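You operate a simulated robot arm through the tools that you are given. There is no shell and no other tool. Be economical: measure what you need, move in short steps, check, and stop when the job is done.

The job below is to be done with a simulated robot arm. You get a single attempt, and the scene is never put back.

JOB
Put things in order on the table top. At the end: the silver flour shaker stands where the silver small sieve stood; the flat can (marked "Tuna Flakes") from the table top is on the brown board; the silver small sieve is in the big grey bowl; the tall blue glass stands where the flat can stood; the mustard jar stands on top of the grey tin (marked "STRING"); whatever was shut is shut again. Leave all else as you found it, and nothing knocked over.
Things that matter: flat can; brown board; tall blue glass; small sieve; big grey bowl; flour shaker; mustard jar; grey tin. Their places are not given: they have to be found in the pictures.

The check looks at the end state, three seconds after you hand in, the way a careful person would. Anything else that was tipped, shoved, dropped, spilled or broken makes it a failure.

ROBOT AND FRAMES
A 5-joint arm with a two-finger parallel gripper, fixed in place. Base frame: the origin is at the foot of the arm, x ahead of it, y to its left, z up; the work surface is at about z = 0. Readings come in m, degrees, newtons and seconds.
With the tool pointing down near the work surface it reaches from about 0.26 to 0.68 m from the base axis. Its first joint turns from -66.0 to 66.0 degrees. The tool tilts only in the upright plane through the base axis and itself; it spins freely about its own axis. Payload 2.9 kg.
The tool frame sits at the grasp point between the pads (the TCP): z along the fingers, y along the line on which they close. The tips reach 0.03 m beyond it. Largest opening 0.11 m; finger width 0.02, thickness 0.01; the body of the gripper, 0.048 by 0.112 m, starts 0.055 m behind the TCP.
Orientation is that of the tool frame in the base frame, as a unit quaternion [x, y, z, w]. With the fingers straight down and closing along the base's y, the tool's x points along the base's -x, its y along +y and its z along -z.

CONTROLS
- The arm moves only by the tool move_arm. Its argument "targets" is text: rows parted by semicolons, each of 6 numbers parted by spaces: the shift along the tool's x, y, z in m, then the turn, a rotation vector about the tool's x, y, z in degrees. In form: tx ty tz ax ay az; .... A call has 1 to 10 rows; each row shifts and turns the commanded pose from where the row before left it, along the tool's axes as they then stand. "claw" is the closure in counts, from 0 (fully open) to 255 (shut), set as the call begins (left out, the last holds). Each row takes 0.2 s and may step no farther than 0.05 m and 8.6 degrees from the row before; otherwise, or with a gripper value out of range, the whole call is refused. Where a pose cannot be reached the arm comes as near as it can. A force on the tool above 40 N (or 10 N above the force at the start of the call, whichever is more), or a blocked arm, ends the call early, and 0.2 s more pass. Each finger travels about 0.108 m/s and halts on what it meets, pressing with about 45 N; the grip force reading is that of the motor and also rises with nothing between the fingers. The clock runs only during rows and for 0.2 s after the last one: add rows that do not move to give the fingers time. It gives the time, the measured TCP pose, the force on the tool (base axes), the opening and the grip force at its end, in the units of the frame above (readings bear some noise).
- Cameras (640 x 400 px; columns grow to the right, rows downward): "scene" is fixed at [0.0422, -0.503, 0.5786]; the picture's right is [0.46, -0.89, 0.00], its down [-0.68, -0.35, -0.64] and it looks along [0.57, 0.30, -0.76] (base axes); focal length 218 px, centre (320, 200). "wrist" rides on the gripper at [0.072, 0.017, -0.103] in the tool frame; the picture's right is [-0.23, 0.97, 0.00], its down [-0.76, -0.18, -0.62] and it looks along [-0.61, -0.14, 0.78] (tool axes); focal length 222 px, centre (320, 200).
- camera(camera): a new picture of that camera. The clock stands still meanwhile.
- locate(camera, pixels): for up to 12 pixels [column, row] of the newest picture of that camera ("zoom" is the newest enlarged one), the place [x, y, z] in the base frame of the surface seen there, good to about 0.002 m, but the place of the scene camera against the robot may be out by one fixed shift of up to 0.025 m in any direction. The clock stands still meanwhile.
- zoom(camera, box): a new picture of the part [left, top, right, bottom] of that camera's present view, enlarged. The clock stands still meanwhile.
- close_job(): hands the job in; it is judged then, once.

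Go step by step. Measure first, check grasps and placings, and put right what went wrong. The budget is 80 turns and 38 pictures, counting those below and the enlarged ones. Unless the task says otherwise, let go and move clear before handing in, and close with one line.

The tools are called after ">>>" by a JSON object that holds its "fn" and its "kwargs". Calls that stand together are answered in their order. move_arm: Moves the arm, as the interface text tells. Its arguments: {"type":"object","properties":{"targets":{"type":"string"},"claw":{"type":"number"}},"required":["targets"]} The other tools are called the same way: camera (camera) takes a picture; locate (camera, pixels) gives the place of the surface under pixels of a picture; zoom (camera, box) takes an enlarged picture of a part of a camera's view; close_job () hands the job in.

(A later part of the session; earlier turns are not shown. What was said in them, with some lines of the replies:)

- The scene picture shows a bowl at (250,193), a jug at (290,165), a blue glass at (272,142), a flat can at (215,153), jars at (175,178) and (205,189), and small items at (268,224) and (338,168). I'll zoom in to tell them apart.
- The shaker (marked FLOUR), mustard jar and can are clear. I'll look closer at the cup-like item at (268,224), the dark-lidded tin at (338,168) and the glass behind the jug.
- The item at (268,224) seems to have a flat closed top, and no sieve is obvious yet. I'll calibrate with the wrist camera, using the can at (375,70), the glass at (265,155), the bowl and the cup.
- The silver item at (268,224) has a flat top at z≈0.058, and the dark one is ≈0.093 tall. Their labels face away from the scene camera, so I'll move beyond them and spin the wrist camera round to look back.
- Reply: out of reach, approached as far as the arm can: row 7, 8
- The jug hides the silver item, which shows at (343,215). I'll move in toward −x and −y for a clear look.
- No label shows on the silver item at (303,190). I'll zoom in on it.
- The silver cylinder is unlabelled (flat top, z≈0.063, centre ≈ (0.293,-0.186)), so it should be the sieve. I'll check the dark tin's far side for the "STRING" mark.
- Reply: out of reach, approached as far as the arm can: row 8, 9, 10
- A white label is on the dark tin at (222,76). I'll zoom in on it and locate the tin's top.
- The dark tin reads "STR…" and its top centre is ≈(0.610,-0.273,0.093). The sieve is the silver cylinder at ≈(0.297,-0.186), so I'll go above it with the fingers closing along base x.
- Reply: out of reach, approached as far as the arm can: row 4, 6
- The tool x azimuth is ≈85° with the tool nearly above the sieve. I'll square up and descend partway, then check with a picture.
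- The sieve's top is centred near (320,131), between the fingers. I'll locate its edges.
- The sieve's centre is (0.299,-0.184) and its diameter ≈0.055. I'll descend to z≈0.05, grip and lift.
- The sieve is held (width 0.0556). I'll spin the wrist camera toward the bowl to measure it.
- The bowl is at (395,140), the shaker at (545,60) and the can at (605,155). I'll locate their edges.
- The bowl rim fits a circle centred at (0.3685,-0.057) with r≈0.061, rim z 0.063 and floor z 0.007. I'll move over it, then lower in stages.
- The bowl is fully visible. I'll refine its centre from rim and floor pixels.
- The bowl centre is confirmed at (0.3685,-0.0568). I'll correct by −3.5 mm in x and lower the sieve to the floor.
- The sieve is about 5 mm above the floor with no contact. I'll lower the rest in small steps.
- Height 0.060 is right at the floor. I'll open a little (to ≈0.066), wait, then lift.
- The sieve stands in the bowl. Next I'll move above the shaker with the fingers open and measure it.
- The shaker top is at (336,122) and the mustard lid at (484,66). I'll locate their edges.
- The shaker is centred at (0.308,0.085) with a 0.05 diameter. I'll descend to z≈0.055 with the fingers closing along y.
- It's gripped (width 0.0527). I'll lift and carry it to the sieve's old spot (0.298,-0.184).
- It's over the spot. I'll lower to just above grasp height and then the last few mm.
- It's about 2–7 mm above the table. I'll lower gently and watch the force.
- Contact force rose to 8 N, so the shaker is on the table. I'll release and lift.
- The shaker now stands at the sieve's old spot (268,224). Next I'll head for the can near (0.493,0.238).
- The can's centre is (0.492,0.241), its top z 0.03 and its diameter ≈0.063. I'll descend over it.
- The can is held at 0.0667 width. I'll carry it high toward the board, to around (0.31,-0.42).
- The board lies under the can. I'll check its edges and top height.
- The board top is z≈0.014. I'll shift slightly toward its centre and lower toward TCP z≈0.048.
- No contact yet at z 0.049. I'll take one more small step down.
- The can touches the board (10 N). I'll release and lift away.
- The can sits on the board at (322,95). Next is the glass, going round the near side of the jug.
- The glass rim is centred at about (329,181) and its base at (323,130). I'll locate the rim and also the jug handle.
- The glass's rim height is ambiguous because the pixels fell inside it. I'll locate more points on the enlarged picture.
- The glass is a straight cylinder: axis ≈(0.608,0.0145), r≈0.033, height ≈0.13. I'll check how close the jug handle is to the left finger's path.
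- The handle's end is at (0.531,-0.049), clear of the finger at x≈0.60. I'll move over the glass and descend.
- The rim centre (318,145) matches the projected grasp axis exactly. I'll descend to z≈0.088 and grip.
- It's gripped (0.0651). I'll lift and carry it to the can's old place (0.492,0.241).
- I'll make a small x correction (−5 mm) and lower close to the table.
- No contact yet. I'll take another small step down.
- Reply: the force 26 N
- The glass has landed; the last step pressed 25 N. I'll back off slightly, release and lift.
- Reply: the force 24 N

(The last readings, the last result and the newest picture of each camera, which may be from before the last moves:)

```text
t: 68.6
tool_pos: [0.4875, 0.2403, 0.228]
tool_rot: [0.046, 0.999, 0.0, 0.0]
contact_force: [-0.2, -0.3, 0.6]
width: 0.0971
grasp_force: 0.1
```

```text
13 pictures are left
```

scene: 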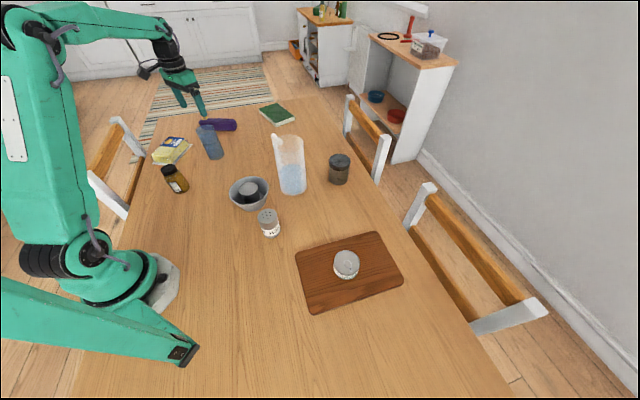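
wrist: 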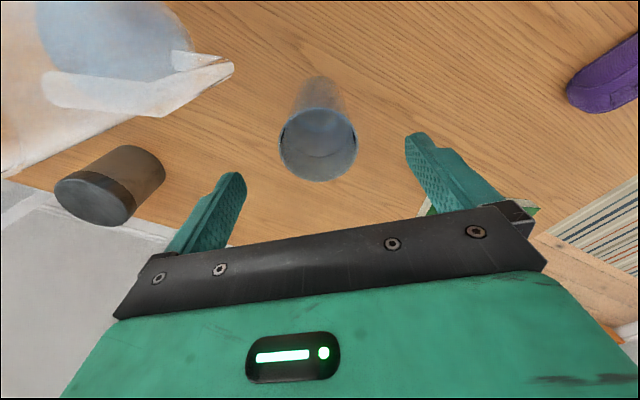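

The glass stands at the can's old place (210,142), and the other items look right. Now I'll go above the mustard jar.

>>> {"fn": "move_arm", "kwargs": {"targets": "0.0395 -0.0126 0 0 0 0;0.0395 -0.0126 0 0 0 0;0.0395 -0.0126 0 0 0 0;0.0395 -0.0126 0 0 0 0;0.0395 -0.0126 0 0 0 0;0 0 0 0 0 0", "claw": 0}}

>>> {"fn": "camera", "kwargs": {"camera": "wrist"}}

```text
t: 70.0
tool_pos: [0.2864, 0.1987, 0.2256]
tool_rot: [0.045, 0.999, 0.0, -0.001]
contact_force: [0.1, 0.3, 0.1]
width: 0.11
grasp_force: 0.2
```

```text
12 pictures are left
```

wrist: 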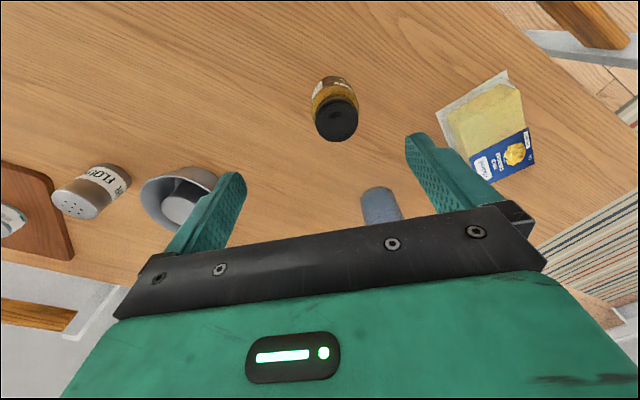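

>>> {"fn": "locate", "kwargs": {"camera": "wrist", "pixels": [[336, 120], [316, 120], [356, 119], [335, 100], [337, 140], [313, 100], [333, 80], [356, 95]]}}

>>> {"fn": "zoom", "kwargs": {"camera": "wrist", "box": [290, 60, 380, 150]}}

```text
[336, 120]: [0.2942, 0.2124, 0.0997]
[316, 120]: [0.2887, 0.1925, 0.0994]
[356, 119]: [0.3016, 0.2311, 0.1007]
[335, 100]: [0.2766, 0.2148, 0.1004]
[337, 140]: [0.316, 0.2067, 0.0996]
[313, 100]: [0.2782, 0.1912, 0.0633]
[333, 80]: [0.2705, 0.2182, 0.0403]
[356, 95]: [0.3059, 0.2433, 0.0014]
```

```text
4.44 times, centred on (335, 105) of wrist
```

zoom: 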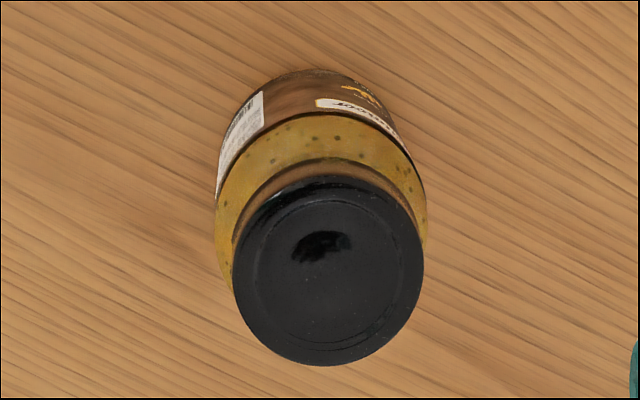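

The mustard jar is centred at (0.296,0.212), its top z 0.100 and its body ≈0.054 wide. I'll descend in stages to z≈0.052.

>>> {"fn": "move_arm", "kwargs": {"targets": "-0.0083 0.0143 0 0 0 0;0 0 0.05 0 0 0;0 0 0.05 0 0 0;0 0 0.05 0 0 0;0 0 0.01 0 0 0;0 0 0 0 0 0"}}

```text
t: 71.4
tool_pos: [0.2944, 0.2085, 0.067]
tool_rot: [0.045, 0.999, 0.0, 0.0]
contact_force: [-0.4, -0.7, 0.1]
width: 0.1099
grasp_force: 0.0
```

>>> {"fn": "move_arm", "kwargs": {"targets": "-0.0015 0.003 0.008 0 0 0;0 0 0.006 0 0 0;0 0 0 0 0 0"}}

>>> {"fn": "move_arm", "kwargs": {"targets": "0 0 0 0 0 0;0 0 0 0 0 0;0 0 0 0 0 0;0 0 0 0 0 0", "claw": 255}}

>>> {"fn": "move_arm", "kwargs": {"targets": "0 0 -0.02 0 0 0;0 0 -0.05 0 0 0;0 0 -0.05 0 0 0;0 0 -0.05 0 0 0;0 0 0 0 0 8.5;0 0 0 0 0 8.5;0 0 0 0 0 1.8;0 0 0 0 0 0"}}

```text
t: 72.2
tool_pos: [0.2974, 0.2119, 0.0535]
tool_rot: [0.045, 0.999, 0.001, 0.0]
contact_force: [-0.4, 0.5, -0.5]
width: 0.1104
grasp_force: 0.1
```

```text
t: 73.2
tool_pos: [0.2961, 0.2131, 0.0548]
tool_rot: [0.045, 0.999, 0.0, 0.0]
contact_force: [0.8, 0.8, -0.6]
width: 0.0541
grasp_force: 45.1
```

```text
t: 75.0
tool_pos: [0.2964, 0.2112, 0.2209]
tool_rot: [0.208, 0.978, 0.0, 0.001]
contact_force: [-0.1, 0.5, -2.7]
width: 0.0541
grasp_force: 45.4
```

The jar is held (0.0541). I'll carry it at height along the near side of the jug, then out toward the tin.

>>> {"fn": "move_arm", "kwargs": {"targets": "-0.0291 -0.0397 0 0 0 0;-0.0291 -0.0397 0 0 0 0;-0.0291 -0.0397 0 0 0 0;-0.0291 -0.0397 0 0 0 0;-0.0291 -0.0397 0 0 0 0;-0.0291 -0.0397 0 0 0 0;-0.0291 -0.0397 0 0 0 0;-0.0291 -0.0397 0 0 0 0;-0.0291 -0.0397 0 0 0 0;-0.0291 -0.0397 0 0 0 0"}}

>>> {"fn": "move_arm", "kwargs": {"targets": "-0.0365 0.0163 0 0 0 0;-0.0365 0.0163 0 0 0 0;-0.0365 0.0163 0 0 0 0;0 0 0 0 0 0"}}

>>> {"fn": "camera", "kwargs": {"camera": "wrist"}}

```text
t: 77.2
tool_pos: [0.4005, -0.2676, 0.2198]
tool_rot: [0.209, 0.978, 0.0, -0.001]
contact_force: [-0.3, 0.7, -2.5]
width: 0.054
grasp_force: 45.0
```

```text
t: 78.2
tool_pos: [0.5216, -0.2693, 0.2208]
tool_rot: [0.208, 0.978, 0.0, -0.001]
contact_force: [-0.5, 0.4, -3.0]
width: 0.0536
grasp_force: 45.5
```

```text
10 pictures are left
```

wrist: 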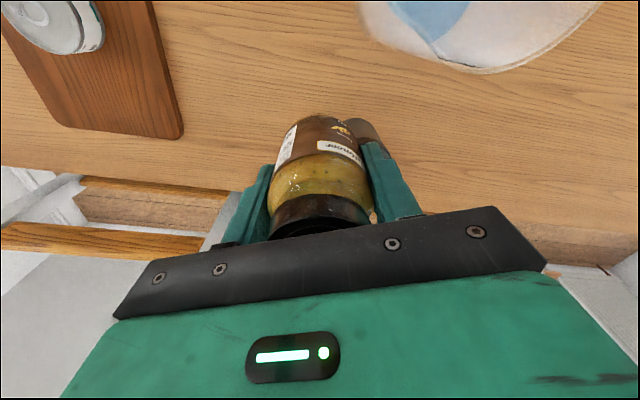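

The jar is secure and the tin is just beyond it. I'll move diagonally to a point ~1.5 cm above the tin's top.

>>> {"fn": "move_arm", "kwargs": {"targets": "-0.0194 0.0081 0.0138 0 0 0;-0.0194 0.0081 0.0138 0 0 0;-0.0194 0.0081 0.0138 0 0 0;-0.0194 0.0081 0.0138 0 0 0;0 0 0 0 0 0"}}

>>> {"fn": "zoom", "kwargs": {"camera": "scene", "box": [280, 110, 400, 200]}}

```text
t: 79.4
tool_pos: [0.6051, -0.2714, 0.1673]
tool_rot: [0.208, 0.978, 0.0, -0.001]
contact_force: [-0.1, 0.3, -2.5]
width: 0.0541
grasp_force: 44.6
```

```text
4.44 times, centred on (340, 155) of scene
```

zoom: 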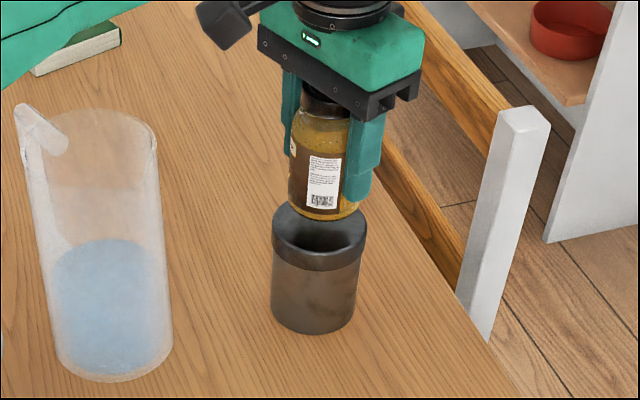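

Reach is fine and the jar hangs over the tin. I'll shift +4 mm in x and lower toward z≈0.15.

>>> {"fn": "move_arm", "kwargs": {"targets": "-0.0037 0.0016 0.006 0 0 0;0 0 0.005 0 0 0;0 0 0.003 0 0 0;0 0 0 0 0 0"}}

>>> {"fn": "move_arm", "kwargs": {"targets": "0 0 0.002 0 0 0;0 0 0 0 0 0"}}

```text
t: 80.4
tool_pos: [0.6079, -0.2719, 0.1519]
tool_rot: [0.208, 0.978, 0.0, 0.001]
contact_force: [0.3, 0.3, -2.9]
width: 0.0539
grasp_force: 45.2
```

```text
t: 81.0
tool_pos: [0.6071, -0.2716, 0.1494]
tool_rot: [0.207, 0.978, 0.0, 0.0]
contact_force: [0.0, -0.6, -3.4]
width: 0.0541
grasp_force: 45.1
```

>>> {"fn": "move_arm", "kwargs": {"targets": "0 0 0.0015 0 0 0;0 0 0 0 0 0"}}

```text
t: 81.6
tool_pos: [0.608, -0.2726, 0.1496]
tool_rot: [0.208, 0.978, 0.0, -0.001]
contact_force: [0.0, -0.2, -2.7]
width: 0.0538
grasp_force: 45.4
```

>>> {"fn": "move_arm", "kwargs": {"targets": "0 0 0.0012 0 0 0;0 0 0 0 0 0"}}

```text
t: 82.2
tool_pos: [0.6088, -0.2716, 0.1473]
tool_rot: [0.208, 0.978, 0.0, 0.0]
contact_force: [-0.2, 0.6, -3.0]
width: 0.0541
grasp_force: 45.1
```

>>> {"fn": "move_arm", "kwargs": {"targets": "0 0 0.001 0 0 0;0 0 0 0 0 0"}}

```text
t: 82.8
tool_pos: [0.6092, -0.2697, 0.1475]
tool_rot: [0.208, 0.978, 0.0, -0.001]
contact_force: [-0.3, 0.0, -3.8]
width: 0.0539
grasp_force: 45.3
```

Still free at z≈0.147. I'll take another 1 mm step.

>>> {"fn": "move_arm", "kwargs": {"targets": "0 0 0.001 0 0 0;0 0 0 0 0 0"}}

```text
t: 83.4
tool_pos: [0.609, -0.2713, 0.1452]
tool_rot: [0.208, 0.978, 0.0, 0.0]
contact_force: [-0.1, -0.4, -1.8]
width: 0.054
grasp_force: 45.1
```

The force is starting to change (−1.8 N). I'll take one more small step.

>>> {"fn": "move_arm", "kwargs": {"targets": "0 0 0.0008 0 0 0;0 0 0 0 0 0"}}

```text
t: 84.0
tool_pos: [0.6092, -0.2706, 0.1463]
tool_rot: [0.207, 0.978, 0.001, 0.0]
contact_force: [-2.2, 1.5, 3.9]
width: 0.0541
grasp_force: 45.1
```

Contact is made (+4 N). I'll release and lift slightly.

>>> {"fn": "move_arm", "kwargs": {"targets": "0 0 0 0 0 0;0 0 0 0 0 0;0 0 0 0 0 0", "claw": 60}}

>>> {"fn": "move_arm", "kwargs": {"targets": "0 0 -0.01 0 0 0;0 0 -0.02 0 0 0;0 0 0 0 0 0"}}

>>> {"fn": "zoom", "kwargs": {"camera": "scene", "box": [280, 110, 400, 200]}}

```text
t: 84.8
tool_pos: [0.6095, -0.2709, 0.1448]
tool_rot: [0.208, 0.978, 0.001, 0.0]
contact_force: [0.0, -0.3, -0.3]
width: 0.0839
grasp_force: 0.1
```

```text
t: 85.6
tool_pos: [0.6071, -0.2681, 0.1748]
tool_rot: [0.208, 0.978, 0.0, 0.0]
contact_force: [0.1, 0.7, -0.3]
width: 0.0841
grasp_force: 0.1
out of reach, approached as far as the arm can: row 2
```

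```text
4.44 times, centred on (340, 155) of scene
```

zoom: 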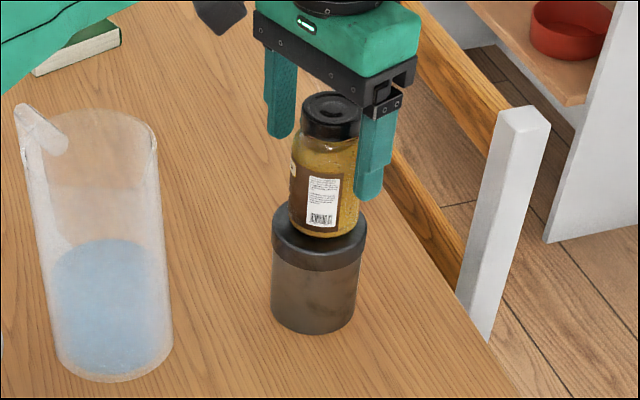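

The jar stands upright on the tin. I'll retreat upward and radially inward; the finger gap lies tangential, so it clears the jar.

>>> {"fn": "move_arm", "kwargs": {"targets": "0.01 0 -0.018 0 0 0;0.01 0 -0.018 0 0 0;0.01 0 -0.018 0 0 0;0.01 0 -0.018 0 0 0;0.02 0 -0.03 0 0 0;0.04 0 0 0 0 0;0.045 0 0 0 0 0;0.045 0 0 0 0 0;0 0 0 0 0 0"}}

>>> {"fn": "camera", "kwargs": {"camera": "scene"}}

>>> {"fn": "zoom", "kwargs": {"camera": "scene", "box": [140, 90, 420, 320]}}

```text
t: 87.6
tool_pos: [0.4339, -0.1902, 0.2736]
tool_rot: [0.208, 0.978, -0.001, 0.0]
contact_force: [0.1, 0.0, -0.7]
width: 0.0841
grasp_force: 0.1
```

```text
7 pictures are left
```

scene: 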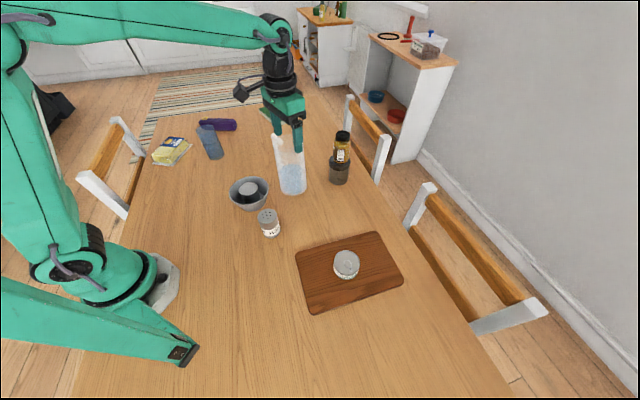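

```text
1.74 times, centred on (280, 205) of scene
```

zoom: 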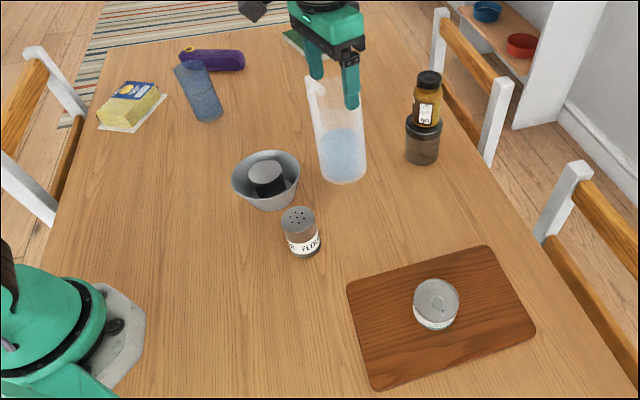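

All five placements show: shaker at (269,224), can on the board (346,264), sieve in the bowl (248,190), glass at (210,142) and mustard on the STRING tin (341,160). Everything is upright, nothing shut was opened, and the arm is clear, so I'm handing in.

>>> {"fn": "close_job", "kwargs": {}}

```text
The job is handed in.
```

All five items were moved to their places, everything else was left as found, and the job is handed in.
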